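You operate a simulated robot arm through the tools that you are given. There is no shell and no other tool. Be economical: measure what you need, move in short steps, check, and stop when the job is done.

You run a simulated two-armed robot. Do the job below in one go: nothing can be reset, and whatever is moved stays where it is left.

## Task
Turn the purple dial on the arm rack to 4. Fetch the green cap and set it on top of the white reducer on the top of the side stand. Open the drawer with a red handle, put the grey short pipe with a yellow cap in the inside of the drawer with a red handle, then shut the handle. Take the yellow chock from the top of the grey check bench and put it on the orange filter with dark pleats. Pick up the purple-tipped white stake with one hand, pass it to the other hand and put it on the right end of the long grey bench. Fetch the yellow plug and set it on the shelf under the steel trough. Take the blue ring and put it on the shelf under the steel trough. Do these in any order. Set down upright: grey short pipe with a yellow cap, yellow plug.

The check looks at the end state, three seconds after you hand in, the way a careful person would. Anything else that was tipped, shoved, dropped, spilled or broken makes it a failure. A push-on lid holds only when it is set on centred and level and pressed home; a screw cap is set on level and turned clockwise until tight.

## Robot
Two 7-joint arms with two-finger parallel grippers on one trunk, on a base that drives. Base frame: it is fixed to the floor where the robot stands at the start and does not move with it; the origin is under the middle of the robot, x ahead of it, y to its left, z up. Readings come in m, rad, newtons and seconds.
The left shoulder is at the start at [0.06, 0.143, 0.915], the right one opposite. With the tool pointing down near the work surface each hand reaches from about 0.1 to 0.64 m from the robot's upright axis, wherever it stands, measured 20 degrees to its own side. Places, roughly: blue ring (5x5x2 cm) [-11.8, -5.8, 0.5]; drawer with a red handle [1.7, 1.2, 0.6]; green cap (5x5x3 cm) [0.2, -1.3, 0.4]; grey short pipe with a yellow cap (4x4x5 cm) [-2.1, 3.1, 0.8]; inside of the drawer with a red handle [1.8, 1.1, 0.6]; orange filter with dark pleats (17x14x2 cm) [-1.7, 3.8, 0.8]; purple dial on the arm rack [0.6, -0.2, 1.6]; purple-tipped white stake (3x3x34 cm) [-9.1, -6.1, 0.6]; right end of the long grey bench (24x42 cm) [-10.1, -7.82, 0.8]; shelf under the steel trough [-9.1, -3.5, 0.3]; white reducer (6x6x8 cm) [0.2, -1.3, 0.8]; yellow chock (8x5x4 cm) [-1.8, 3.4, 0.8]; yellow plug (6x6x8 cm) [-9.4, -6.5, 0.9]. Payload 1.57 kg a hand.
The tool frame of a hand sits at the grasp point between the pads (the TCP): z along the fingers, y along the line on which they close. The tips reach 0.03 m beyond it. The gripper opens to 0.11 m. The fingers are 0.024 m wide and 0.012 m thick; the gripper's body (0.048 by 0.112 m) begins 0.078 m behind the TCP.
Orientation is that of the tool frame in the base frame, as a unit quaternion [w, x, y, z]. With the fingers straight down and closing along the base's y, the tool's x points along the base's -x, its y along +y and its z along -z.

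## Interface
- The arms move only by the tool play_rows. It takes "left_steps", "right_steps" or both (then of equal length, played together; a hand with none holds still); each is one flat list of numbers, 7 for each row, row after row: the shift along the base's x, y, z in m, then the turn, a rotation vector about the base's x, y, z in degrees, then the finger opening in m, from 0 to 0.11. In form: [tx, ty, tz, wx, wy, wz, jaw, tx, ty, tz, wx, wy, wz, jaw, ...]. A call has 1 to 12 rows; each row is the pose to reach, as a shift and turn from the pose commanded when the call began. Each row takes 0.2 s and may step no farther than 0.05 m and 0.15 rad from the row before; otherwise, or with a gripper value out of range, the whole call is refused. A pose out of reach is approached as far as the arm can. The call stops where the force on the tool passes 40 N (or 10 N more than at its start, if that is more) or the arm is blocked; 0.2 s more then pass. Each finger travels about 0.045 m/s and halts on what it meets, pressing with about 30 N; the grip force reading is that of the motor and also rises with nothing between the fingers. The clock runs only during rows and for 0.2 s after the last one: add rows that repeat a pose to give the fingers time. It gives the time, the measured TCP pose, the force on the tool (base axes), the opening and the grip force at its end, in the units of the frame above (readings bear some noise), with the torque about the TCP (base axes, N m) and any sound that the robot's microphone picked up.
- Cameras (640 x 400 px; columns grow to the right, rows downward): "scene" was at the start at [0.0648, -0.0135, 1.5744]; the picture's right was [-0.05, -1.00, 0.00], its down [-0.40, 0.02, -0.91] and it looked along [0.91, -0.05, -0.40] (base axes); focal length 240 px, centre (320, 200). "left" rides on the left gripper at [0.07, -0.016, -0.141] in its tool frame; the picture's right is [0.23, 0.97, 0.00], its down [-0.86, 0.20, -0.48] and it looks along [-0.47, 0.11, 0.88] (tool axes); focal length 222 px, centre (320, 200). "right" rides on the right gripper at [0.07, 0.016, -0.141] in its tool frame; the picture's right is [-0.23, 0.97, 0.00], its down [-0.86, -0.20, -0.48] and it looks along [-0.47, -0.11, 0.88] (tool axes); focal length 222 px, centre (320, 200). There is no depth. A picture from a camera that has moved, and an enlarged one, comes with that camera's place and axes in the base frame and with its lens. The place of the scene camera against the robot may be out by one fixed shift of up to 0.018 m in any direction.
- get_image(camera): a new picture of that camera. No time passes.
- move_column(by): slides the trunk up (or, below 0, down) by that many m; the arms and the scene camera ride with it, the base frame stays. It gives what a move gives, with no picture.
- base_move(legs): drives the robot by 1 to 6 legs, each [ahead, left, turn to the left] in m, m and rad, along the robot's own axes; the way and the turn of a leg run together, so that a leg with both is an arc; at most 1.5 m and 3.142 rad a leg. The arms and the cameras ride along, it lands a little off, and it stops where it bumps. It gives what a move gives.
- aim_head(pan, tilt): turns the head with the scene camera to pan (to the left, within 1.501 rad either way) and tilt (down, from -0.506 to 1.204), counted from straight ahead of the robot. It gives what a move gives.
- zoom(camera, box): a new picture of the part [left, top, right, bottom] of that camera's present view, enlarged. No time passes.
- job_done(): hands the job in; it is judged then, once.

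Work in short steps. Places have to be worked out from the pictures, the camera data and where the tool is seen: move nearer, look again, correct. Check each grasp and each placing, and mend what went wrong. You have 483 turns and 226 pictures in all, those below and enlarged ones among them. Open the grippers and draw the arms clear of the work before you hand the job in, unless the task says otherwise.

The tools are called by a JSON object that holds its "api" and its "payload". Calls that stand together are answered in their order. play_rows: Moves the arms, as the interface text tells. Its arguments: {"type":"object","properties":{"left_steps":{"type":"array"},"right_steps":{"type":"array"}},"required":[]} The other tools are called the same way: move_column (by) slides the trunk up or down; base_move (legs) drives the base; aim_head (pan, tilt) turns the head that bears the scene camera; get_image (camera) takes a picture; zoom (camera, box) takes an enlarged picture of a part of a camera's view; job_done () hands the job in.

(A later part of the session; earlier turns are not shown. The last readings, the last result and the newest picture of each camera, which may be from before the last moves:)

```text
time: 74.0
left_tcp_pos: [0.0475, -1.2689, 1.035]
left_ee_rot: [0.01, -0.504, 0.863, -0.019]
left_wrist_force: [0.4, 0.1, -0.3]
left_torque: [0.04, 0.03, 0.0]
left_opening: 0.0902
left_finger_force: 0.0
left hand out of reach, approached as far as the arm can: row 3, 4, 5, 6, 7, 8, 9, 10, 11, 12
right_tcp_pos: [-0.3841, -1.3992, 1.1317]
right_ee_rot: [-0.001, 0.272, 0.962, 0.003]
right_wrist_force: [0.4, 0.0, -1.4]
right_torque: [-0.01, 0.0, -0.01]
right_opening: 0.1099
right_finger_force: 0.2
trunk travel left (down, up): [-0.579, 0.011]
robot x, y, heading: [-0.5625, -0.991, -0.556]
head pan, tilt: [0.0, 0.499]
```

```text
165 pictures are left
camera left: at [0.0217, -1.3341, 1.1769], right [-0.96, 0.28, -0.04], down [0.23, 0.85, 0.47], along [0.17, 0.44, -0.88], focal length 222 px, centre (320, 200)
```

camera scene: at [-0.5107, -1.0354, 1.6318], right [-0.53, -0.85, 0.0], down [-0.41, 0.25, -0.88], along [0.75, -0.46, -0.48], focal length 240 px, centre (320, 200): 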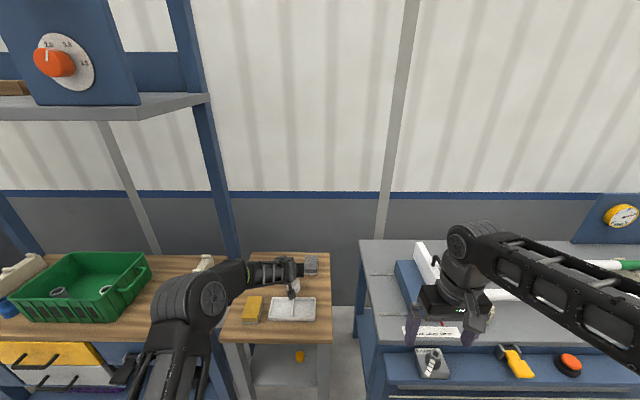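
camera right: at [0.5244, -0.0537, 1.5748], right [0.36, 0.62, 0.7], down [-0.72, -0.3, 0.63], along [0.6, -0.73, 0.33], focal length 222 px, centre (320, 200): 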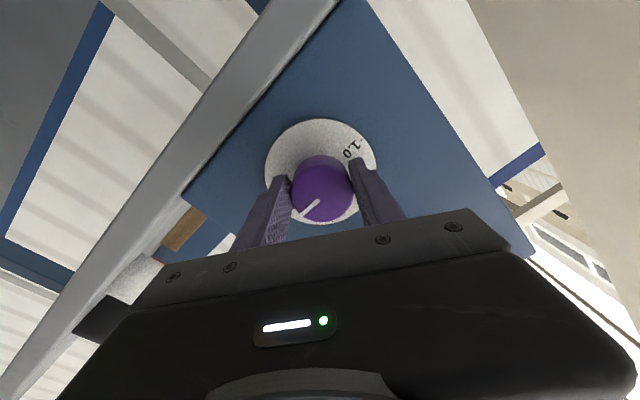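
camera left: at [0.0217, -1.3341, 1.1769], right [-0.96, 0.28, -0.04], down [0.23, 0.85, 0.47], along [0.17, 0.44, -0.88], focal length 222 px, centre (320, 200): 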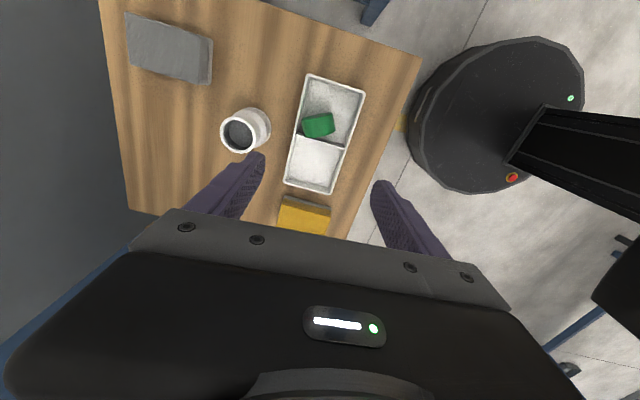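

Yaw works but the hand is at its reach limit; I drive 0.15 m closer and finish the yaw.

{"api": "base_move", "payload": {"legs": [[0.15, 0, 0]]}}

{"api": "play_rows", "payload": {"left_steps": [-0.03, 0.012, 0, 0, 0, 6, 0.075, -0.06, 0.024, 0, 0, 0, 12, 0.075, -0.09, 0.036, -0.02, 0, 0, 18, 0.075, -0.12, 0.048, -0.04, 0, 0, 24, 0.075]}}

{"api": "get_image", "payload": {"camera": "left"}}

```text
time: 75.4
left_tcp_pos: [0.176, -1.3464, 1.0337]
left_ee_rot: [0.009, -0.503, 0.864, -0.018]
left_wrist_force: [1.0, 0.2, 0.3]
left_torque: [0.02, 0.04, 0.02]
left_opening: 0.0901
left_finger_force: 0.2
right_tcp_pos: [-0.2564, -1.4782, 1.1321]
right_ee_rot: [-0.001, 0.271, 0.963, 0.002]
right_wrist_force: [0.9, -0.3, -1.2]
right_torque: [-0.03, 0.04, -0.01]
right_opening: 0.1104
right_finger_force: 0.1
trunk travel left (down, up): [-0.579, 0.011]
robot x, y, heading: [-0.4337, -1.0719, -0.547]
head pan, tilt: [0.0, 0.499]
```

```text
time: 76.4
left_tcp_pos: [0.0533, -1.2992, 0.9955]
left_ee_rot: [0.013, -0.673, 0.74, -0.017]
left_wrist_force: [-0.5, -0.2, -0.3]
left_torque: [0.01, -0.01, 0.02]
left_opening: 0.075
left_finger_force: 0.1
right_tcp_pos: [-0.2566, -1.4773, 1.1318]
right_ee_rot: [-0.001, 0.271, 0.963, 0.001]
right_wrist_force: [0.3, 0.5, 0.7]
right_torque: [-0.01, 0.01, 0.01]
right_opening: 0.11
right_finger_force: 0.0
trunk travel left (down, up): [-0.579, 0.011]
robot x, y, heading: [-0.4387, -1.0726, -0.549]
head pan, tilt: [0.0, 0.499]
```

```text
164 pictures are left
camera left: at [0.056, -1.3688, 1.1376], right [-0.99, -0.13, -0.04], down [-0.14, 0.87, 0.47], along [-0.03, 0.47, -0.88], focal length 222 px, centre (320, 200)
```

left: 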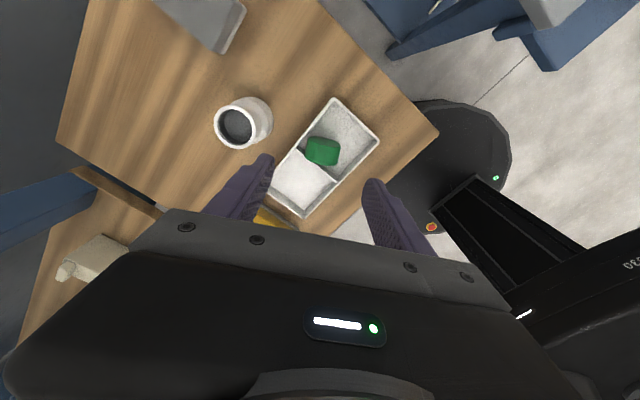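

I zoom on the cap from this side to align with it.

{"api": "zoom", "payload": {"camera": "left", "box": [260, 90, 400, 220]}}

```text
3.08 times, centred on (330, 155) of left
camera zoom: at [0.056, -1.3688, 1.1376], right [-0.99, -0.13, -0.04], down [-0.14, 0.87, 0.47], along [-0.03, 0.47, -0.88], focal length 684 px, centre (289, 338)
```

zoom: 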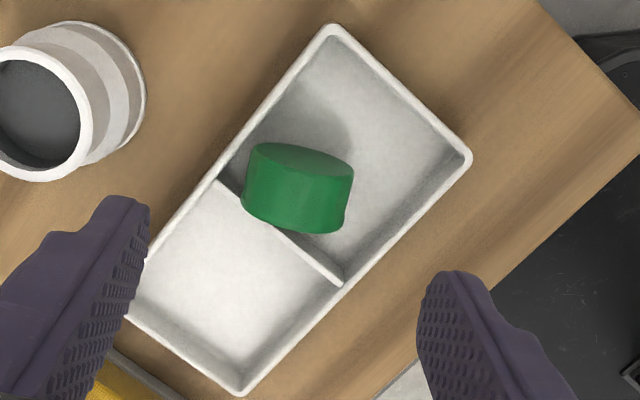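

The cap's diameter lies along x (azimuth -4°), matching the jaw; centre ≈(0.0525, -1.281). I descend over it in two stages, straightening the 2.4° tilt.

{"api": "play_rows", "payload": {"left_steps": [0, 0.009, -0.035, 0, 1.2, 0, 0.075, -0.001, 0.018, -0.07, 0, 2.4, 0, 0.075, -0.001, 0.018, -0.1, 0, 2.4, 0, 0.075]}}

{"api": "get_image", "payload": {"camera": "left"}}

```text
time: 77.2
left_tcp_pos: [0.0546, -1.2817, 0.8938]
left_ee_rot: [-0.002, -0.673, 0.739, -0.002]
left_wrist_force: [-0.2, 0.7, -0.5]
left_torque: [-0.02, 0.04, 0.02]
left_opening: 0.075
left_finger_force: 0.2
right_tcp_pos: [-0.2537, -1.4772, 1.1317]
right_ee_rot: [0.0, 0.271, 0.963, 0.001]
right_wrist_force: [-0.2, -0.6, -0.1]
right_torque: [-0.03, 0.01, -0.02]
right_opening: 0.11
right_finger_force: 0.2
trunk travel left (down, up): [-0.579, 0.011]
robot x, y, heading: [-0.4377, -1.073, -0.554]
head pan, tilt: [0.0, 0.499]
```

```text
162 pictures are left
camera left: at [0.0637, -1.352, 1.0365], right [-0.99, -0.13, 0.0], down [-0.12, 0.87, 0.47], along [-0.06, 0.47, -0.88], focal length 222 px, centre (320, 200)
```

left: 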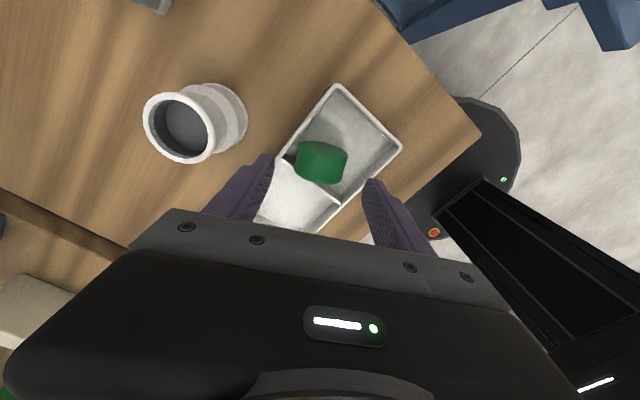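

Cap centre confirmed at (0.0535, -1.280). I go down until the tips are just above the tray wall and nudge it to roll 2 cm toward -x, clear of the divider.

{"api": "play_rows", "payload": {"left_steps": [-0.001, 0.001, -0.02, 0, 0, 0, 0.075, -0.001, 0.001, -0.041, 0, 0, 0, 0.075, -0.011, 0.001, -0.041, 0, 0, 0, 0.075, -0.021, 0.001, -0.041, 0, 0, 0, 0.075, -0.029, 0.002, -0.041, 0, 0, 0, 0.075]}}

{"api": "get_image", "payload": {"camera": "left"}}

```text
time: 78.4
left_tcp_pos: [0.0261, -1.2775, 0.8546]
left_ee_rot: [-0.002, -0.673, 0.74, -0.002]
left_wrist_force: [5.9, -0.2, 7.5]
left_torque: [-0.02, 0.03, 0.06]
left_opening: 0.0691
left_finger_force: 0.0
right_tcp_pos: [-0.2548, -1.4765, 1.131]
right_ee_rot: [0.0, 0.271, 0.963, 0.001]
right_wrist_force: [-0.3, -0.8, -0.6]
right_torque: [-0.04, -0.01, -0.03]
right_opening: 0.1097
right_finger_force: 0.0
trunk travel left (down, up): [-0.579, 0.011]
robot x, y, heading: [-0.4371, -1.075, -0.55]
head pan, tilt: [0.0, 0.499]
```

```text
161 pictures are left
camera left: at [0.0348, -1.3473, 0.9969], right [-0.99, -0.13, 0.0], down [-0.12, 0.87, 0.47], along [-0.06, 0.47, -0.88], focal length 222 px, centre (320, 200)
```

left: 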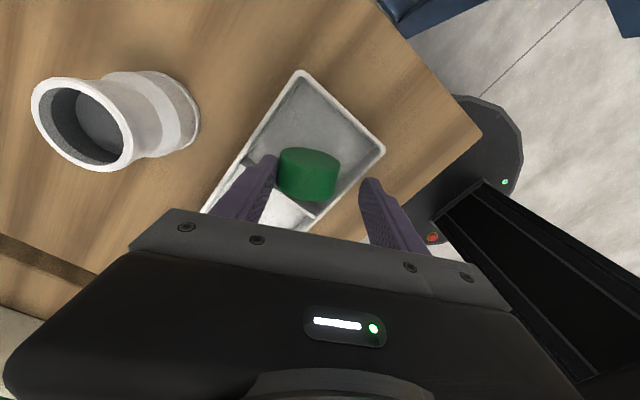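

The cap rolled to x ≈0.036; the tip drags lightly on the divider top, so I lift 4 mm, roll on another 1 cm.

{"api": "play_rows", "payload": {"left_steps": [0, 0, 0.004, 0, 0, 0, 0.075, -0.006, 0, 0.004, 0, 0, 0, 0.075, -0.013, 0, 0.004, 0, 0, 0, 0.075]}}

{"api": "zoom", "payload": {"camera": "left", "box": [220, 60, 420, 240]}}

```text
time: 79.2
left_tcp_pos: [0.0133, -1.2773, 0.8589]
left_ee_rot: [-0.001, -0.672, 0.74, -0.002]
left_wrist_force: [3.5, -1.2, 0.8]
left_torque: [0.0, -0.15, -0.03]
left_opening: 0.0781
left_finger_force: 2.1
right_tcp_pos: [-0.2565, -1.4779, 1.1326]
right_ee_rot: [0.0, 0.271, 0.963, 0.001]
right_wrist_force: [0.3, -0.3, -0.5]
right_torque: [-0.04, 0.03, 0.01]
right_opening: 0.11
right_finger_force: 0.1
trunk travel left (down, up): [-0.579, 0.011]
robot x, y, heading: [-0.4386, -1.072, -0.547]
head pan, tilt: [0.0, 0.499]
```

```text
2.22 times, centred on (320, 150) of left
camera zoom: at [0.0214, -1.3476, 1.0007], right [-0.99, -0.13, 0.0], down [-0.12, 0.87, 0.47], along [-0.06, 0.47, -0.88], focal length 494 px, centre (320, 311)
```

zoom: 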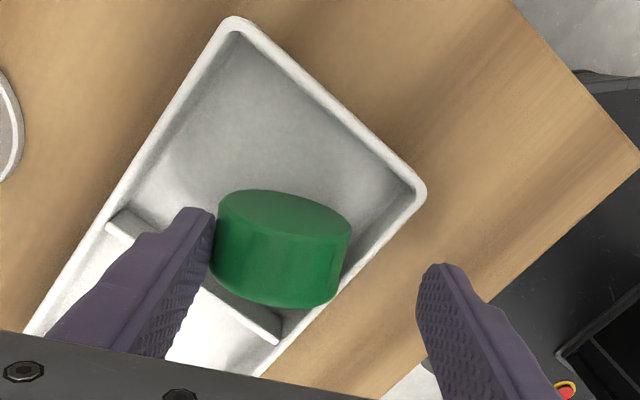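

The cap now has free wall-top clearance on both sides. I centre the jaw on it (x ≈0.027), tips just above the wall, and close.

{"api": "play_rows", "payload": {"left_steps": [0.007, 0, 0, 0, 0, 0, 0.078, 0.0135, 0.001, -0.002, 0, 0, 0, 0.078, 0.0135, 0.001, -0.003, 0, 0, 0, 0.06, 0.0135, 0.001, -0.003, 0, 0, 0, 0.05, 0.0135, 0.001, -0.003, 0, 0, 0, 0.035, 0.0135, 0.001, -0.003, 0, 0, 0, 0.035]}}

{"api": "get_image", "payload": {"camera": "left"}}

```text
time: 80.6
left_tcp_pos: [0.0279, -1.2764, 0.855]
left_ee_rot: [-0.002, -0.673, 0.74, -0.003]
left_wrist_force: [8.7, -1.5, 3.8]
left_torque: [-0.05, -0.31, -0.02]
left_opening: 0.0467
left_finger_force: 27.9
right_tcp_pos: [-0.255, -1.4765, 1.1319]
right_ee_rot: [-0.001, 0.27, 0.963, 0.001]
right_wrist_force: [0.1, -0.7, 0.1]
right_torque: [0.02, -0.03, 0.0]
right_opening: 0.11
right_finger_force: 0.1
trunk travel left (down, up): [-0.579, 0.011]
robot x, y, heading: [-0.4328, -1.0707, -0.551]
head pan, tilt: [0.0, 0.499]
```

```text
159 pictures are left
camera left: at [0.0364, -1.3463, 0.9978], right [-0.99, -0.13, 0.0], down [-0.12, 0.87, 0.47], along [-0.06, 0.47, -0.88], focal length 222 px, centre (320, 200)
```

left: 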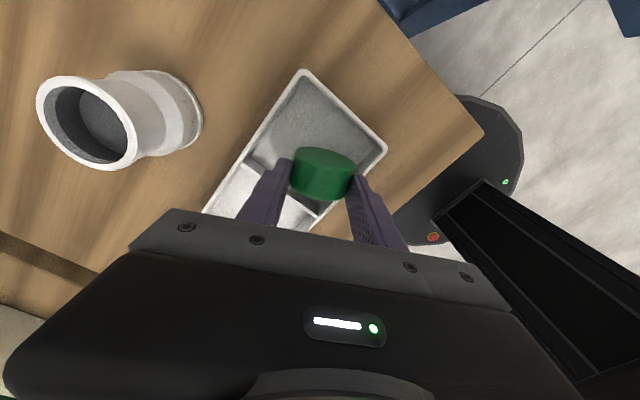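

Gripped at 0.047 across the diameter. I lift 12 cm.

{"api": "play_rows", "payload": {"left_steps": [0, 0, 0.02, 0, 0, 0, 0.03, 0, 0, 0.06, 0, 0, 0, 0.03, 0, 0, 0.1, 0, 0, 0, 0.03, 0, 0, 0.13, 0, 0, 0, 0.03]}}

{"api": "get_image", "payload": {"camera": "left"}}

```text
time: 81.6
left_tcp_pos: [0.0249, -1.2777, 0.9865]
left_ee_rot: [-0.002, -0.673, 0.74, -0.001]
left_wrist_force: [0.3, 0.3, 0.2]
left_torque: [-0.01, 0.02, 0.03]
left_opening: 0.0467
left_finger_force: 30.2
right_tcp_pos: [-0.2565, -1.4768, 1.1321]
right_ee_rot: [-0.001, 0.272, 0.962, 0.001]
right_wrist_force: [0.5, 0.8, -0.2]
right_torque: [0.0, 0.0, 0.03]
right_opening: 0.11
right_finger_force: 0.1
trunk travel left (down, up): [-0.579, 0.011]
robot x, y, heading: [-0.4347, -1.0713, -0.552]
head pan, tilt: [0.0, 0.499]
```

```text
158 pictures are left
camera left: at [0.0351, -1.3481, 1.128], right [-0.99, -0.13, 0.0], down [-0.12, 0.87, 0.47], along [-0.06, 0.47, -0.88], focal length 222 px, centre (320, 200)
```

left: 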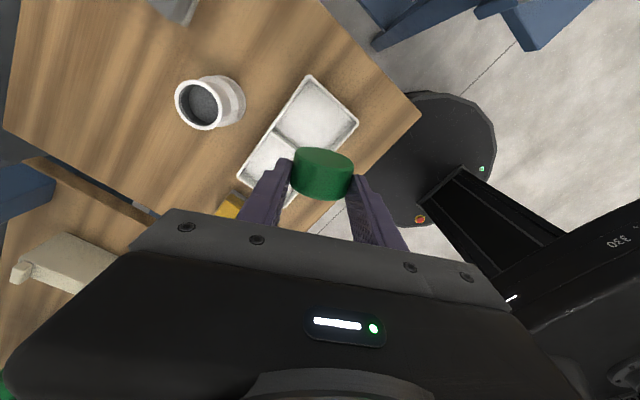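

Cap held. Now I rotate the hand -90° about its closing axis (tool to point along -y, cap opening down, camera above), moving over toward the reducer.

{"api": "play_rows", "payload": {"left_steps": [0.011, 0, 0.002, -7.467, 0.705, 0, 0.03, 0.022, 0, 0.004, -14.93, 1.41, 0, 0.03, 0.033, 0, 0.006, -22.4, 2.115, 0, 0.03, 0.044, 0, 0.008, -29.87, 2.82, 0, 0.03, 0.055, 0, 0.01, -37.33, 3.525, 0, 0.03, 0.066, 0, 0.01, -44.8, 4.23, 0, 0.03, 0.077, 0, 0.01, -52.27, 4.935, 0, 0.03, 0.088, 0, 0.01, -59.73, 5.64, 0, 0.03, 0.099, 0, 0.01, -67.2, 6.345, 0, 0.03, 0.11, 0, 0.01, -74.67, 7.05, 0, 0.03, 0.121, 0, 0.01, -82.13, 7.755, 0, 0.03, 0.132, 0, 0.01, -89.6, 8.46, 0, 0.03]}}

{"api": "get_image", "payload": {"camera": "left"}}

{"api": "get_image", "payload": {"camera": "scene"}}

```text
time: 84.2
left_tcp_pos: [0.1611, -1.2758, 0.995]
left_ee_rot: [0.524, 0.474, -0.521, 0.479]
left_wrist_force: [-0.1, 0.1, -0.3]
left_torque: [0.0, -0.03, 0.01]
left_opening: 0.0467
left_finger_force: 30.1
right_tcp_pos: [-0.2549, -1.4774, 1.1322]
right_ee_rot: [-0.001, 0.271, 0.963, 0.001]
right_wrist_force: [0.4, -0.6, -0.5]
right_torque: [0.01, 0.01, 0.02]
right_opening: 0.1101
right_finger_force: 0.1
trunk travel left (down, up): [-0.579, 0.011]
robot x, y, heading: [-0.4381, -1.0712, -0.547]
head pan, tilt: [0.0, 0.499]
```

```text
157 pictures are left
camera left: at [0.1889, -1.136, 1.0644], right [-0.97, 0.09, 0.22], down [-0.15, 0.49, -0.86], along [-0.19, -0.87, -0.46], focal length 222 px, centre (320, 200)
```

left: 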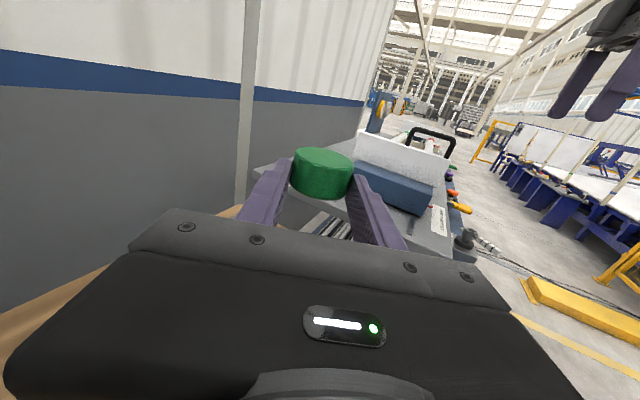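

```text
156 pictures are left
camera scene: at [-0.3813, -1.1142, 1.6318], right [-0.52, -0.85, 0.0], down [-0.41, 0.25, -0.88], along [0.75, -0.46, -0.48], focal length 240 px, centre (320, 200)
```

scene: 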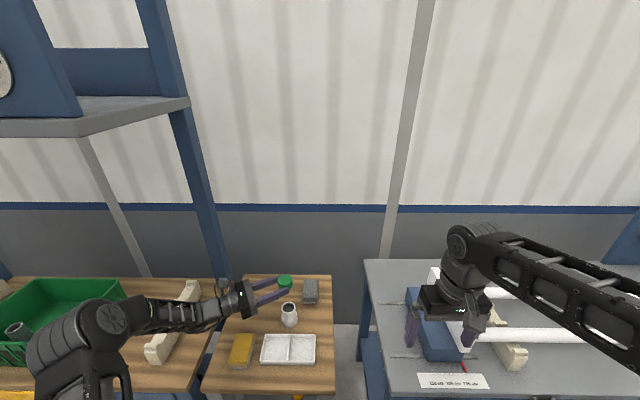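

Both cap (opening down) and reducer are visible in the scene view; I zoom for the offset.

{"api": "zoom", "payload": {"camera": "scene", "box": [250, 265, 330, 335]}}

```text
5.71 times, centred on (290, 300) of scene
camera zoom: at [-0.3813, -1.1142, 1.6318], right [-0.52, -0.85, 0.0], down [-0.41, 0.25, -0.88], along [0.75, -0.46, -0.48], focal length 1371 px, centre (491, -371)
```

zoom: 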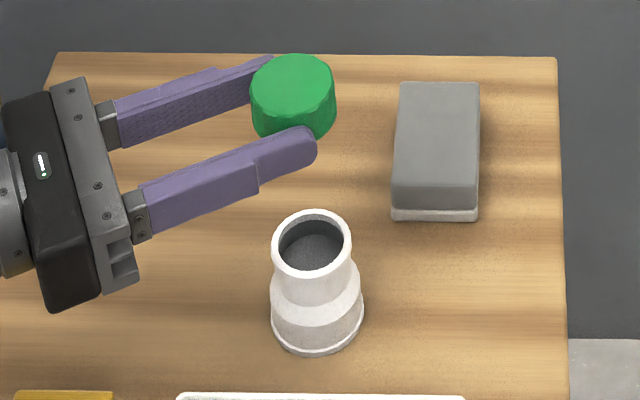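

Cap and rim agree horizontally within about 3 mm. I lower 9 cm and look again.

{"api": "play_rows", "payload": {"left_steps": [-0.001, -0.001, -0.03, 0, 0, 0, 0.03, -0.002, -0.002, -0.06, 0, 0, 0, 0.03, -0.002, -0.002, -0.085, 0, 0, 0, 0.03]}}

{"api": "zoom", "payload": {"camera": "scene", "box": [260, 285, 320, 335]}}

{"api": "zoom", "payload": {"camera": "left", "box": [240, 100, 400, 260]}}

```text
time: 85.0
left_tcp_pos: [0.158, -1.2798, 0.9114]
left_ee_rot: [0.523, 0.475, -0.521, 0.478]
left_wrist_force: [1.1, 1.0, -0.3]
left_torque: [-0.01, 0.0, 0.0]
left_opening: 0.0471
left_finger_force: 29.9
right_tcp_pos: [-0.2547, -1.4783, 1.1321]
right_ee_rot: [-0.001, 0.271, 0.963, 0.001]
right_wrist_force: [0.1, -0.2, -0.1]
right_torque: [-0.01, 0.0, 0.02]
right_opening: 0.11
right_finger_force: 0.0
trunk travel left (down, up): [-0.579, 0.011]
robot x, y, heading: [-0.4379, -1.0749, -0.551]
head pan, tilt: [0.0, 0.499]
```

```text
8.00 times, centred on (290, 310) of scene
camera zoom: at [-0.3814, -1.1143, 1.6318], right [-0.52, -0.85, 0.0], down [-0.41, 0.25, -0.88], along [0.75, -0.46, -0.48], focal length 1919 px, centre (560, -680)
```

zoom: 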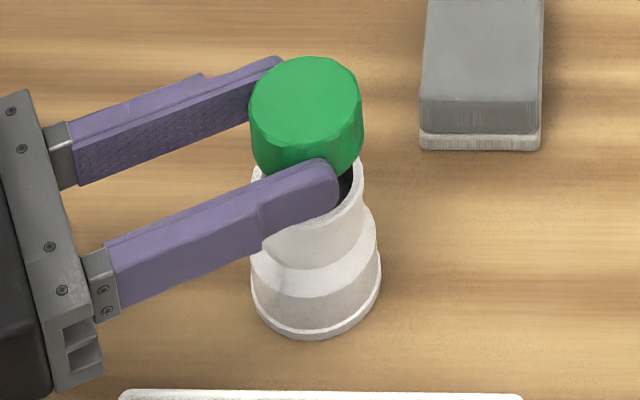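

```text
2.50 times, centred on (320, 180) of left
camera zoom: at [0.1864, -1.14, 0.9797], right [-0.97, 0.09, 0.23], down [-0.15, 0.49, -0.86], along [-0.19, -0.87, -0.46], focal length 555 px, centre (320, 250)
```

zoom: 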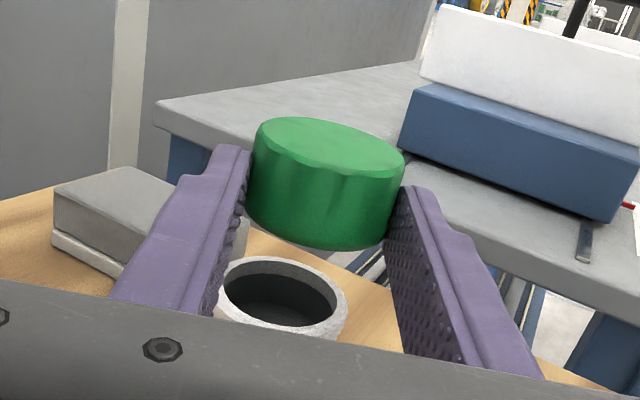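

Combining views, the cap needs only about (+5, +1) mm. I apply this and lower 2 cm, watching both views.

{"api": "play_rows", "payload": {"left_steps": [0.005, 0.001, 0, 0, 0, 0, 0.03, 0.005, 0.001, -0.01, 0, 0, 0, 0.03, 0.005, 0.001, -0.018, 0, 0, 0, 0.03]}}

{"api": "zoom", "payload": {"camera": "scene", "box": [260, 285, 320, 335]}}

{"api": "zoom", "payload": {"camera": "left", "box": [240, 100, 400, 260]}}

```text
time: 85.8
left_tcp_pos: [0.1614, -1.2783, 0.8932]
left_ee_rot: [0.523, 0.475, -0.522, 0.477]
left_wrist_force: [0.1, 0.4, -0.5]
left_torque: [0.0, 0.0, -0.01]
left_opening: 0.0467
left_finger_force: 29.8
right_tcp_pos: [-0.2548, -1.4772, 1.1317]
right_ee_rot: [0.0, 0.272, 0.962, 0.001]
right_wrist_force: [-0.5, -0.8, -0.1]
right_torque: [0.0, -0.01, -0.01]
right_opening: 0.11
right_finger_force: 0.0
trunk travel left (down, up): [-0.579, 0.011]
robot x, y, heading: [-0.4408, -1.0732, -0.552]
head pan, tilt: [0.0, 0.499]
```

```text
8.00 times, centred on (290, 310) of scene
camera zoom: at [-0.3819, -1.1143, 1.6318], right [-0.52, -0.85, 0.0], down [-0.41, 0.25, -0.88], along [0.75, -0.46, -0.48], focal length 1919 px, centre (560, -680)
```

zoom: 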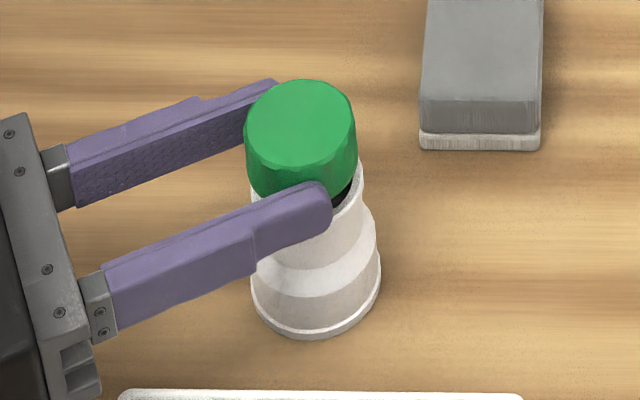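

```text
2.50 times, centred on (320, 180) of left
camera zoom: at [0.1907, -1.1382, 0.9617], right [-0.97, 0.09, 0.23], down [-0.15, 0.49, -0.86], along [-0.19, -0.87, -0.46], focal length 555 px, centre (320, 250)
```

zoom: 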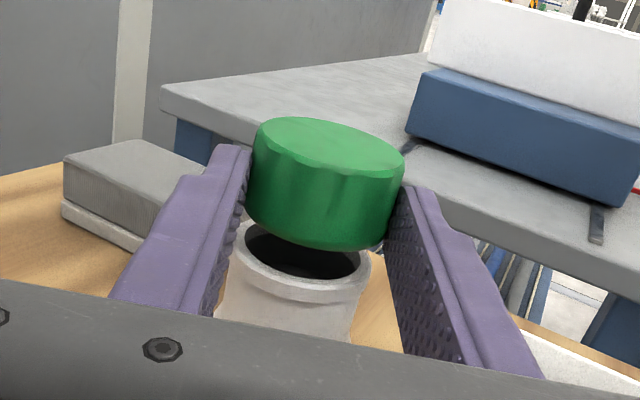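

Both column constraints now say it is aligned. I lower 9 mm more and check.

{"api": "play_rows", "payload": {"left_steps": [0, 0, -0.005, 0, 0, 0, 0.03, 0, 0, -0.009, 0, 0, 0, 0.03]}}

{"api": "zoom", "payload": {"camera": "left", "box": [240, 100, 400, 260]}}

{"api": "zoom", "payload": {"camera": "scene", "box": [260, 285, 320, 335]}}

```text
time: 86.4
left_tcp_pos: [0.1626, -1.277, 0.8836]
left_ee_rot: [0.524, 0.474, -0.522, 0.478]
left_wrist_force: [-0.3, 0.0, 1.4]
left_torque: [-0.03, 0.0, 0.02]
left_opening: 0.0466
left_finger_force: 29.8
right_tcp_pos: [-0.2566, -1.4777, 1.1321]
right_ee_rot: [-0.001, 0.271, 0.962, 0.001]
right_wrist_force: [0.6, 0.6, 0.6]
right_torque: [-0.02, -0.03, -0.02]
right_opening: 0.1099
right_finger_force: 0.1
trunk travel left (down, up): [-0.579, 0.011]
robot x, y, heading: [-0.4335, -1.0743, -0.553]
head pan, tilt: [0.0, 0.499]
```

```text
2.50 times, centred on (320, 180) of left
camera zoom: at [0.1906, -1.1378, 0.9529], right [-0.97, 0.09, 0.23], down [-0.15, 0.49, -0.86], along [-0.19, -0.87, -0.46], focal length 555 px, centre (320, 250)
```

zoom: 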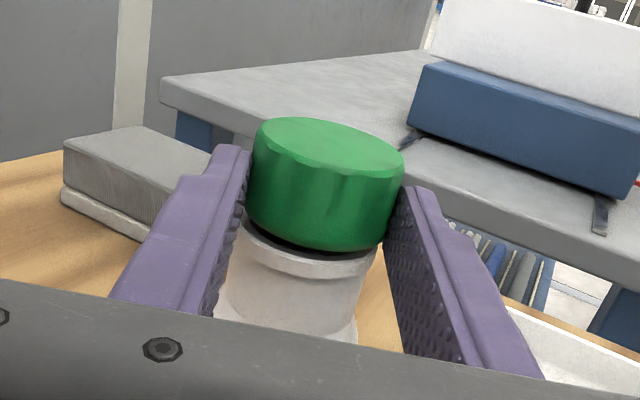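

```text
8.00 times, centred on (290, 310) of scene
camera zoom: at [-0.3823, -1.1142, 1.6318], right [-0.52, -0.85, 0.0], down [-0.41, 0.25, -0.88], along [0.75, -0.46, -0.48], focal length 1919 px, centre (560, -680)
```

zoom: 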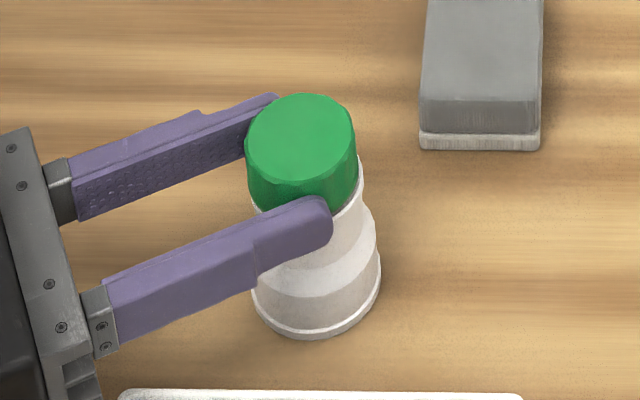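

Light touch. A final correction of (+2.5, -4.5) mm with a small lift, then down until firm contact.

{"api": "play_rows", "payload": {"left_steps": [0, 0, 0.003, 0, 0, 0, 0.03, 0.0025, -0.0045, 0.003, 0, 0, 0, 0.03, 0.0025, -0.0045, 0, 0, 0, 0, 0.03]}}

{"api": "zoom", "payload": {"camera": "left", "box": [240, 100, 400, 260]}}

{"api": "zoom", "payload": {"camera": "scene", "box": [260, 285, 320, 335]}}

```text
time: 87.2
left_tcp_pos: [0.1639, -1.2822, 0.883]
left_ee_rot: [0.524, 0.474, -0.522, 0.478]
left_wrist_force: [0.2, -0.3, 2.2]
left_torque: [-0.04, 0.03, 0.01]
left_opening: 0.0466
left_finger_force: 29.9
right_tcp_pos: [-0.2548, -1.4776, 1.1314]
right_ee_rot: [-0.001, 0.271, 0.963, 0.001]
right_wrist_force: [-1.1, 0.2, 0.2]
right_torque: [0.01, 0.04, 0.05]
right_opening: 0.1097
right_finger_force: 0.0
trunk travel left (down, up): [-0.579, 0.011]
robot x, y, heading: [-0.4349, -1.0749, -0.544]
head pan, tilt: [0.0, 0.499]
```

```text
2.50 times, centred on (320, 180) of left
camera zoom: at [0.1931, -1.1422, 0.9529], right [-0.97, 0.09, 0.23], down [-0.15, 0.49, -0.86], along [-0.19, -0.87, -0.46], focal length 555 px, centre (320, 250)
```

zoom: 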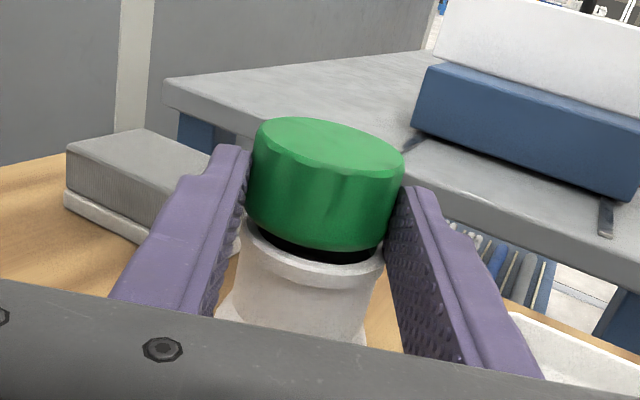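

```text
8.00 times, centred on (290, 310) of scene
camera zoom: at [-0.3823, -1.1142, 1.6319], right [-0.52, -0.85, 0.0], down [-0.41, 0.25, -0.88], along [0.75, -0.46, -0.48], focal length 1919 px, centre (560, -680)
```

zoom: 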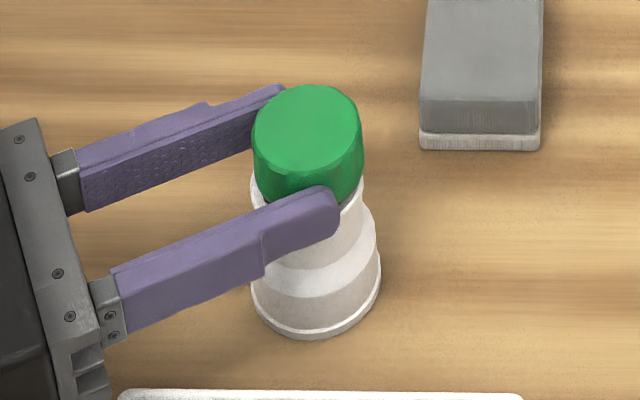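

Fingers rest on the rim with the cap ~6 mm above it, coaxial to ~2 mm. I nudge 2 mm ahead and open slowly so that it drops straight down.

{"api": "play_rows", "payload": {"left_steps": [0.0008, -0.0005, 0.0005, 0, 0, 0, 0.03, 0.0018, -0.001, 0.0005, 0, 0, 0, 0.03, 0.0018, -0.001, 0.0005, 0, 0, 0, 0.06, 0.0018, -0.001, 0.0005, 0, 0, 0, 0.065, 0.0018, -0.001, 0.0005, 0, 0, 0, 0.065]}}

{"api": "zoom", "payload": {"camera": "left", "box": [240, 100, 400, 260]}}

{"api": "zoom", "payload": {"camera": "scene", "box": [260, 285, 320, 335]}}

```text
time: 88.4
left_tcp_pos: [0.1663, -1.2823, 0.8843]
left_ee_rot: [0.523, 0.475, -0.521, 0.478]
left_wrist_force: [0.4, 0.7, -0.2]
left_torque: [0.02, 0.01, 0.0]
left_opening: 0.0653
left_finger_force: 0.1
right_tcp_pos: [-0.2553, -1.4771, 1.1319]
right_ee_rot: [-0.001, 0.271, 0.963, 0.001]
right_wrist_force: [-0.4, -0.5, 0.0]
right_torque: [-0.02, 0.02, -0.01]
right_opening: 0.1102
right_finger_force: 0.0
trunk travel left (down, up): [-0.579, 0.011]
robot x, y, heading: [-0.4355, -1.0732, -0.552]
head pan, tilt: [0.0, 0.499]
```

```text
2.50 times, centred on (320, 180) of left
camera zoom: at [0.1947, -1.1431, 0.9533], right [-0.97, 0.09, 0.23], down [-0.15, 0.49, -0.86], along [-0.19, -0.87, -0.46], focal length 555 px, centre (320, 250)
```

zoom: 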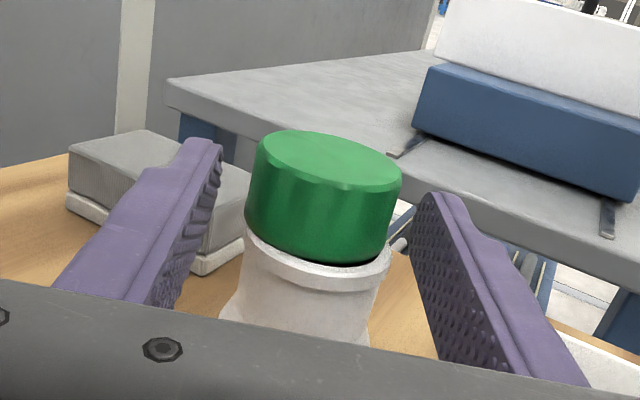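

```text
8.00 times, centred on (290, 310) of scene
camera zoom: at [-0.3821, -1.1143, 1.6318], right [-0.52, -0.85, 0.0], down [-0.41, 0.25, -0.88], along [0.75, -0.46, -0.48], focal length 1919 px, centre (560, -680)
```

zoom: 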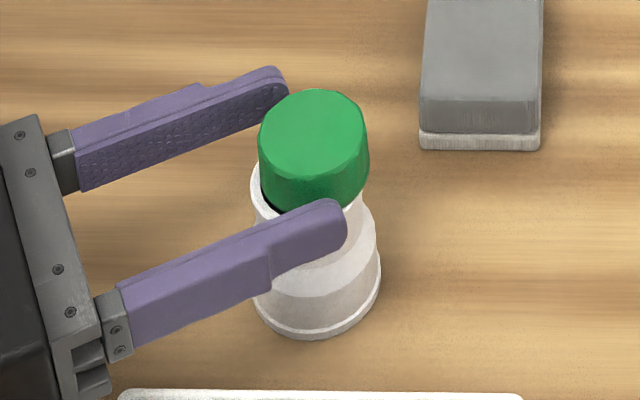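

The cap stays on the rim, about 3 mm off to the right. I withdraw the fingers straight back and inspect.

{"api": "play_rows", "payload": {"left_steps": [0.002, 0.02, 0, 0, 0, 0, 0.07, 0.005, 0.05, 0, 0, 0, 0, 0.08, 0.008, 0.09, 0.01, 0, 0, 0, 0.09, 0.008, 0.1, 0.04, 0, 0, 0, 0.09]}}

{"api": "zoom", "payload": {"camera": "left", "box": [260, 170, 400, 270]}}

{"api": "zoom", "payload": {"camera": "scene", "box": [260, 285, 320, 335]}}

```text
time: 89.4
left_tcp_pos: [0.1735, -1.1824, 0.9248]
left_ee_rot: [0.524, 0.474, -0.522, 0.477]
left_wrist_force: [-0.1, 0.0, 0.6]
left_torque: [-0.02, -0.01, -0.02]
left_opening: 0.0898
left_finger_force: 0.0
right_tcp_pos: [-0.2561, -1.4767, 1.1325]
right_ee_rot: [0.0, 0.271, 0.962, 0.002]
right_wrist_force: [-0.8, 0.3, 0.0]
right_torque: [0.02, -0.07, 0.01]
right_opening: 0.1102
right_finger_force: 0.1
trunk travel left (down, up): [-0.579, 0.011]
robot x, y, heading: [-0.4369, -1.0709, -0.553]
head pan, tilt: [0.0, 0.499]
```

```text
4.00 times, centred on (330, 220) of left
camera zoom: at [0.2024, -1.0433, 0.9938], right [-0.97, 0.09, 0.23], down [-0.15, 0.49, -0.86], along [-0.19, -0.87, -0.46], focal length 888 px, centre (280, 120)
```

zoom: 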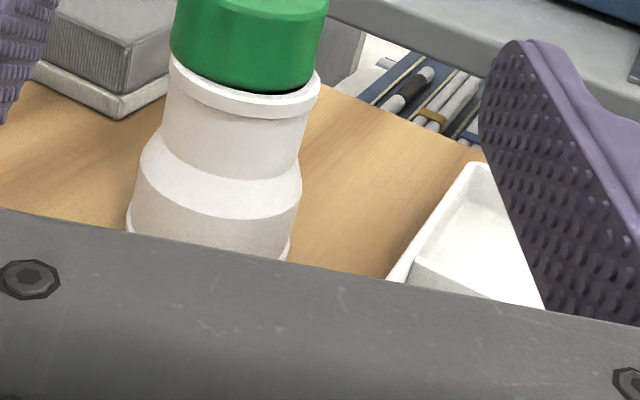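

```text
8.00 times, centred on (290, 310) of scene
camera zoom: at [-0.3828, -1.1146, 1.6318], right [-0.52, -0.85, 0.0], down [-0.41, 0.25, -0.88], along [0.75, -0.46, -0.48], focal length 1919 px, centre (560, -680)
```

zoom: 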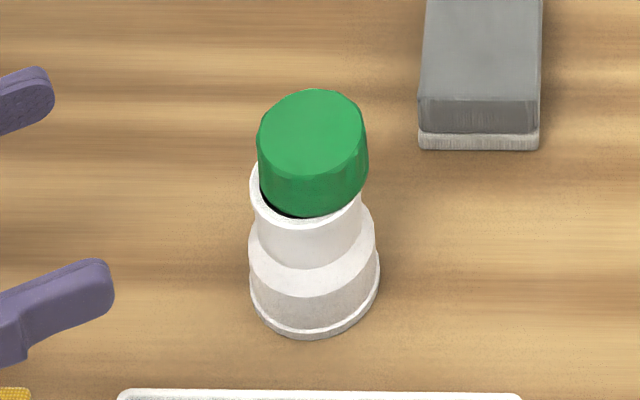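

The cap is level but ~3.5 mm off toward -y. I go back in with fingers just above the rim, regrip mid-height, lift a hair, shift +y 3.5 mm, set down and press lightly.

{"api": "play_rows", "payload": {"left_steps": [0, -0.01, -0.025, 0, 0, 0, 0.075, -0.001, -0.03, -0.038, 0, 0, 0, 0.075, -0.004, -0.065, -0.038, 0, 0, 0, 0.07, -0.0072, -0.098, -0.038, 0, 0, 0, 0.07, -0.0072, -0.098, -0.038, 0, 0, 0, 0.055, -0.0072, -0.098, -0.038, 0, 0, 0, 0.035, -0.0072, -0.098, -0.038, 0, 0, 0, 0.035]}}

{"api": "zoom", "payload": {"camera": "left", "box": [240, 100, 400, 260]}}

```text
time: 91.0
left_tcp_pos: [0.1672, -1.2805, 0.886]
left_ee_rot: [0.523, 0.475, -0.522, 0.478]
left_wrist_force: [0.0, 0.8, 0.6]
left_torque: [0.0, 0.01, 0.06]
left_opening: 0.0471
left_finger_force: 26.0
right_tcp_pos: [-0.2552, -1.4769, 1.1318]
right_ee_rot: [0.0, 0.272, 0.962, 0.001]
right_wrist_force: [0.0, -0.1, -0.2]
right_torque: [0.01, -0.03, 0.01]
right_opening: 0.11
right_finger_force: 0.0
trunk travel left (down, up): [-0.579, 0.011]
robot x, y, heading: [-0.4361, -1.0737, -0.554]
head pan, tilt: [0.0, 0.499]
```

```text
2.50 times, centred on (320, 180) of left
camera zoom: at [0.1953, -1.1418, 0.9546], right [-0.97, 0.09, 0.23], down [-0.15, 0.49, -0.86], along [-0.19, -0.87, -0.46], focal length 555 px, centre (320, 250)
```

zoom: 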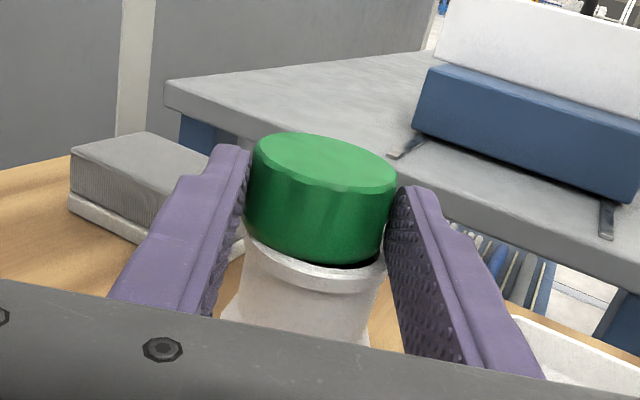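

Regripped. I shift it by (-1, +3) mm with a 1.5 mm lift and set it down.

{"api": "play_rows", "payload": {"left_steps": [0, 0, 0.0025, 0, 0, 0, 0.035, -0.001, 0.0035, 0.0025, 0, 0, 0, 0.035, -0.001, 0.0035, -0.0015, 0, 0, 0, 0.035]}}

{"api": "zoom", "payload": {"camera": "left", "box": [240, 100, 400, 260]}}

{"api": "zoom", "payload": {"camera": "scene", "box": [270, 290, 310, 325]}}

```text
time: 91.8
left_tcp_pos: [0.1664, -1.2781, 0.8858]
left_ee_rot: [0.524, 0.473, -0.521, 0.479]
left_wrist_force: [-0.3, -0.3, 6.3]
left_torque: [-0.13, 0.05, 0.02]
left_opening: 0.047
left_finger_force: 29.7
right_tcp_pos: [-0.2555, -1.4774, 1.1325]
right_ee_rot: [0.0, 0.271, 0.963, 0.001]
right_wrist_force: [0.2, 0.6, 0.4]
right_torque: [-0.02, -0.01, -0.03]
right_opening: 0.1099
right_finger_force: 0.0
trunk travel left (down, up): [-0.579, 0.011]
robot x, y, heading: [-0.4316, -1.0701, -0.554]
head pan, tilt: [0.0, 0.499]
```

```text
2.50 times, centred on (320, 180) of left
camera zoom: at [0.1944, -1.139, 0.9542], right [-0.97, 0.09, 0.22], down [-0.15, 0.49, -0.86], along [-0.19, -0.87, -0.46], focal length 555 px, centre (320, 250)
```

zoom: 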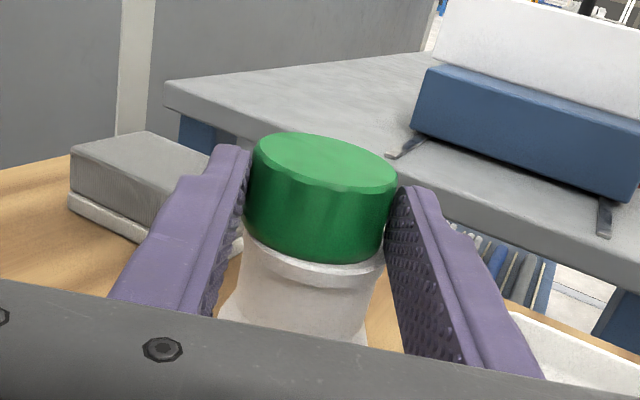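

```text
11.43 times, centred on (290, 308) of scene
camera zoom: at [-0.3828, -1.1139, 1.632], right [-0.52, -0.85, 0.0], down [-0.41, 0.25, -0.88], along [0.75, -0.46, -0.48], focal length 2742 px, centre (663, -1029)
```

zoom: 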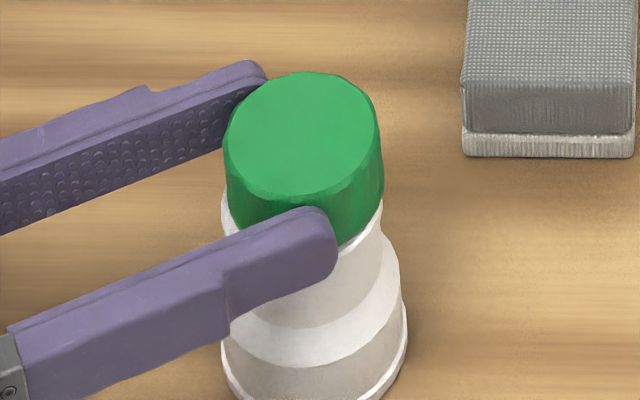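

No gap visible and flush all round. I press down a bit more.

{"api": "play_rows", "payload": {"left_steps": [0, 0, -0.003, 0, 0, 0, 0.035, 0, 0, -0.006, 0, 0, 0, 0.035, 0, 0, -0.006, 0, 0, 0, 0.035]}}

{"api": "play_rows", "payload": {"left_steps": [0, 0, 0.003, 0, 0, 0, 0.035, 0, 0, 0.003, 0, 0, 0, 0.05, 0, 0, 0.003, 0, 0, 0, 0.07, 0, 0, 0.003, 0, 0, 0, 0.07]}}

{"api": "zoom", "payload": {"camera": "scene", "box": [270, 290, 310, 325]}}

```text
time: 92.6
left_tcp_pos: [0.1649, -1.2796, 0.8824]
left_ee_rot: [0.525, 0.47, -0.521, 0.482]
left_wrist_force: [5.6, -0.5, 37.0]
left_torque: [0.41, 0.08, -0.06]
left_opening: 0.0467
left_finger_force: 29.8
right_tcp_pos: [-0.2575, -1.4773, 1.1336]
right_ee_rot: [0.0, 0.272, 0.962, 0.0]
right_wrist_force: [-0.3, -0.5, 0.6]
right_torque: [-0.03, -0.01, 0.05]
right_opening: 0.1097
right_finger_force: 0.2
trunk travel left (down, up): [-0.579, 0.011]
robot x, y, heading: [-0.4337, -1.0703, -0.554]
head pan, tilt: [0.0, 0.499]
```

```text
time: 93.6
left_tcp_pos: [0.1637, -1.2798, 0.8836]
left_ee_rot: [0.526, 0.472, -0.522, 0.478]
left_wrist_force: [1.2, 0.3, 29.1]
left_torque: [1.17, 0.58, -0.27]
left_opening: 0.0706
left_finger_force: 1.0
right_tcp_pos: [-0.2567, -1.4765, 1.1325]
right_ee_rot: [0.001, 0.272, 0.962, 0.001]
right_wrist_force: [-0.6, -0.2, -0.2]
right_torque: [0.01, -0.02, -0.04]
right_opening: 0.1101
right_finger_force: 0.0
trunk travel left (down, up): [-0.579, 0.011]
robot x, y, heading: [-0.4361, -1.0736, -0.547]
head pan, tilt: [0.0, 0.499]
```

```text
11.43 times, centred on (290, 308) of scene
camera zoom: at [-0.3849, -1.1135, 1.6319], right [-0.52, -0.85, 0.0], down [-0.41, 0.25, -0.88], along [0.75, -0.46, -0.48], focal length 2742 px, centre (663, -1029)
```

zoom: 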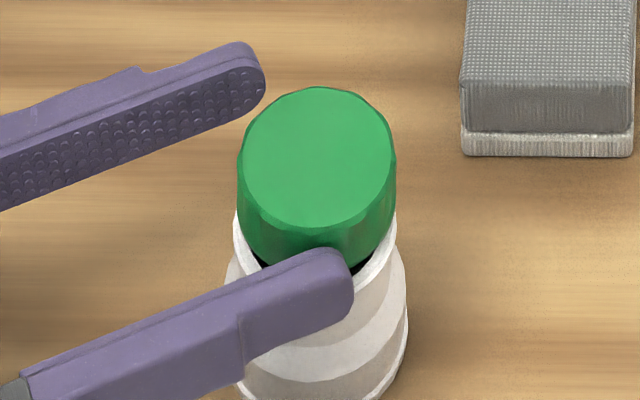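

Something bears on the hand (29 N) and the reducer looks pushed aside; I lift at once straight up.

{"api": "play_rows", "payload": {"left_steps": [0, 0, 0.004, 0, 0, 0, 0.07, 0, 0, 0.01, 0, 0, 0, 0.07]}}

{"api": "zoom", "payload": {"camera": "scene", "box": [240, 280, 330, 340]}}

{"api": "get_image", "payload": {"camera": "left"}}

```text
time: 94.2
left_tcp_pos: [0.164, -1.2779, 0.8883]
left_ee_rot: [-0.523, -0.476, 0.523, -0.476]
left_wrist_force: [0.1, 0.1, -0.3]
left_torque: [0.03, -0.02, -0.01]
left_opening: 0.07
left_finger_force: 0.1
right_tcp_pos: [-0.2552, -1.4781, 1.1314]
right_ee_rot: [0.001, 0.271, 0.963, 0.0]
right_wrist_force: [0.2, 0.5, -0.8]
right_torque: [0.04, 0.03, 0.02]
right_opening: 0.1098
right_finger_force: 0.1
trunk travel left (down, up): [-0.579, 0.011]
robot x, y, heading: [-0.4364, -1.0742, -0.548]
head pan, tilt: [0.0, 0.499]
```

```text
6.67 times, centred on (285, 310) of scene
camera zoom: at [-0.3821, -1.1144, 1.6314], right [-0.52, -0.85, 0.0], down [-0.41, 0.25, -0.88], along [0.75, -0.46, -0.48], focal length 1600 px, centre (553, -533)
```

zoom: 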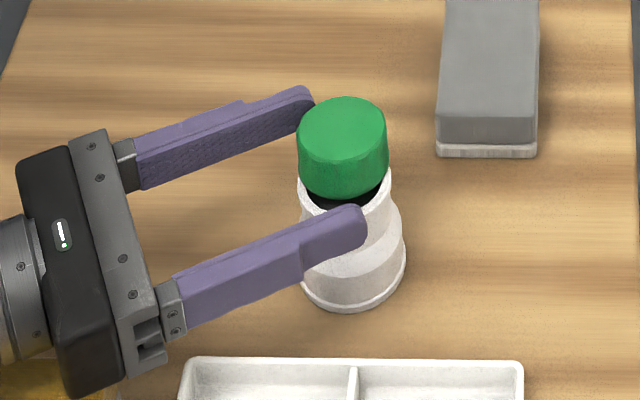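

```text
137 pictures are left
camera left: at [0.1938, -1.1374, 0.9578], right [-0.97, 0.09, 0.23], down [-0.15, 0.5, -0.85], along [-0.19, -0.86, -0.47], focal length 222 px, centre (320, 200)
```

left: 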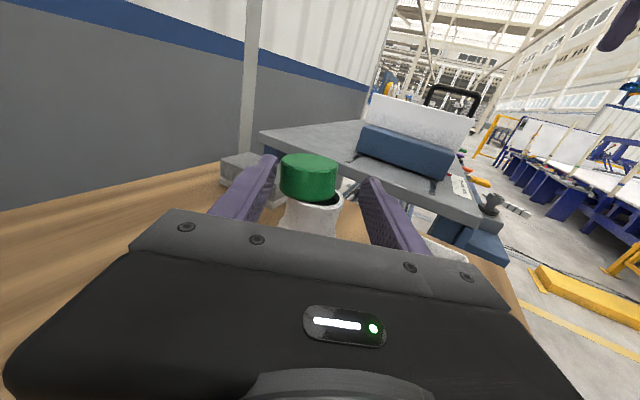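

The cap slid ~1 cm ahead while pressing (reducer still upright). I follow it, regrip, lift 2 mm, bring it back to the aligned spot, and this time release without preload.

{"api": "play_rows", "payload": {"left_steps": [0.006, -0.003, 0, 0, 0, 0, 0.07, 0.0117, -0.006, -0.001, 0, 0, 0, 0.07, 0.0117, -0.006, -0.001, 0, 0, 0, 0.05, 0.0117, -0.006, -0.001, 0, 0, 0, 0.035, 0.0117, -0.006, -0.001, 0, 0, 0, 0.035, 0.0117, -0.006, 0.002, 0, 0, 0, 0.035, 0.007, -0.003, 0.002, 0, 0, 0, 0.035, 0.0024, -0.0002, 0.002, 0, 0, 0, 0.035]}}

{"api": "zoom", "payload": {"camera": "left", "box": [240, 100, 400, 260]}}

{"api": "zoom", "payload": {"camera": "scene", "box": [270, 290, 310, 325]}}

```text
time: 96.0
left_tcp_pos: [0.167, -1.2766, 0.8934]
left_ee_rot: [0.524, 0.474, -0.522, 0.478]
left_wrist_force: [0.2, 0.1, -0.1]
left_torque: [-0.03, 0.0, 0.03]
left_opening: 0.0351
left_finger_force: 0.0
right_tcp_pos: [-0.2549, -1.4764, 1.132]
right_ee_rot: [-0.001, 0.271, 0.963, 0.001]
right_wrist_force: [0.3, 0.2, 0.0]
right_torque: [-0.03, 0.02, 0.01]
right_opening: 0.1103
right_finger_force: 0.0
trunk travel left (down, up): [-0.579, 0.011]
robot x, y, heading: [-0.435, -1.0747, -0.546]
head pan, tilt: [0.0, 0.499]
```

```text
2.50 times, centred on (320, 180) of left
camera zoom: at [0.1965, -1.1371, 0.9627], right [-0.97, 0.09, 0.23], down [-0.15, 0.49, -0.86], along [-0.19, -0.87, -0.46], focal length 555 px, centre (320, 250)
```

zoom: 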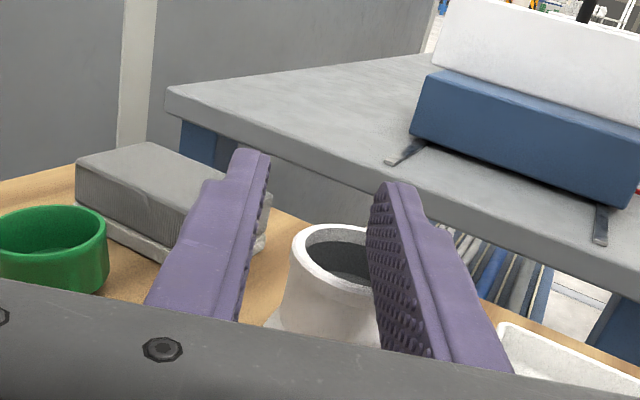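

```text
11.43 times, centred on (290, 308) of scene
camera zoom: at [-0.3822, -1.1143, 1.6318], right [-0.52, -0.85, 0.0], down [-0.41, 0.25, -0.88], along [0.75, -0.46, -0.48], focal length 2742 px, centre (663, -1029)
```

zoom: 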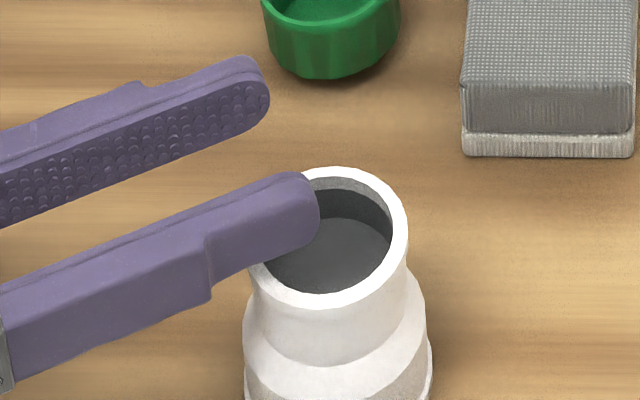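

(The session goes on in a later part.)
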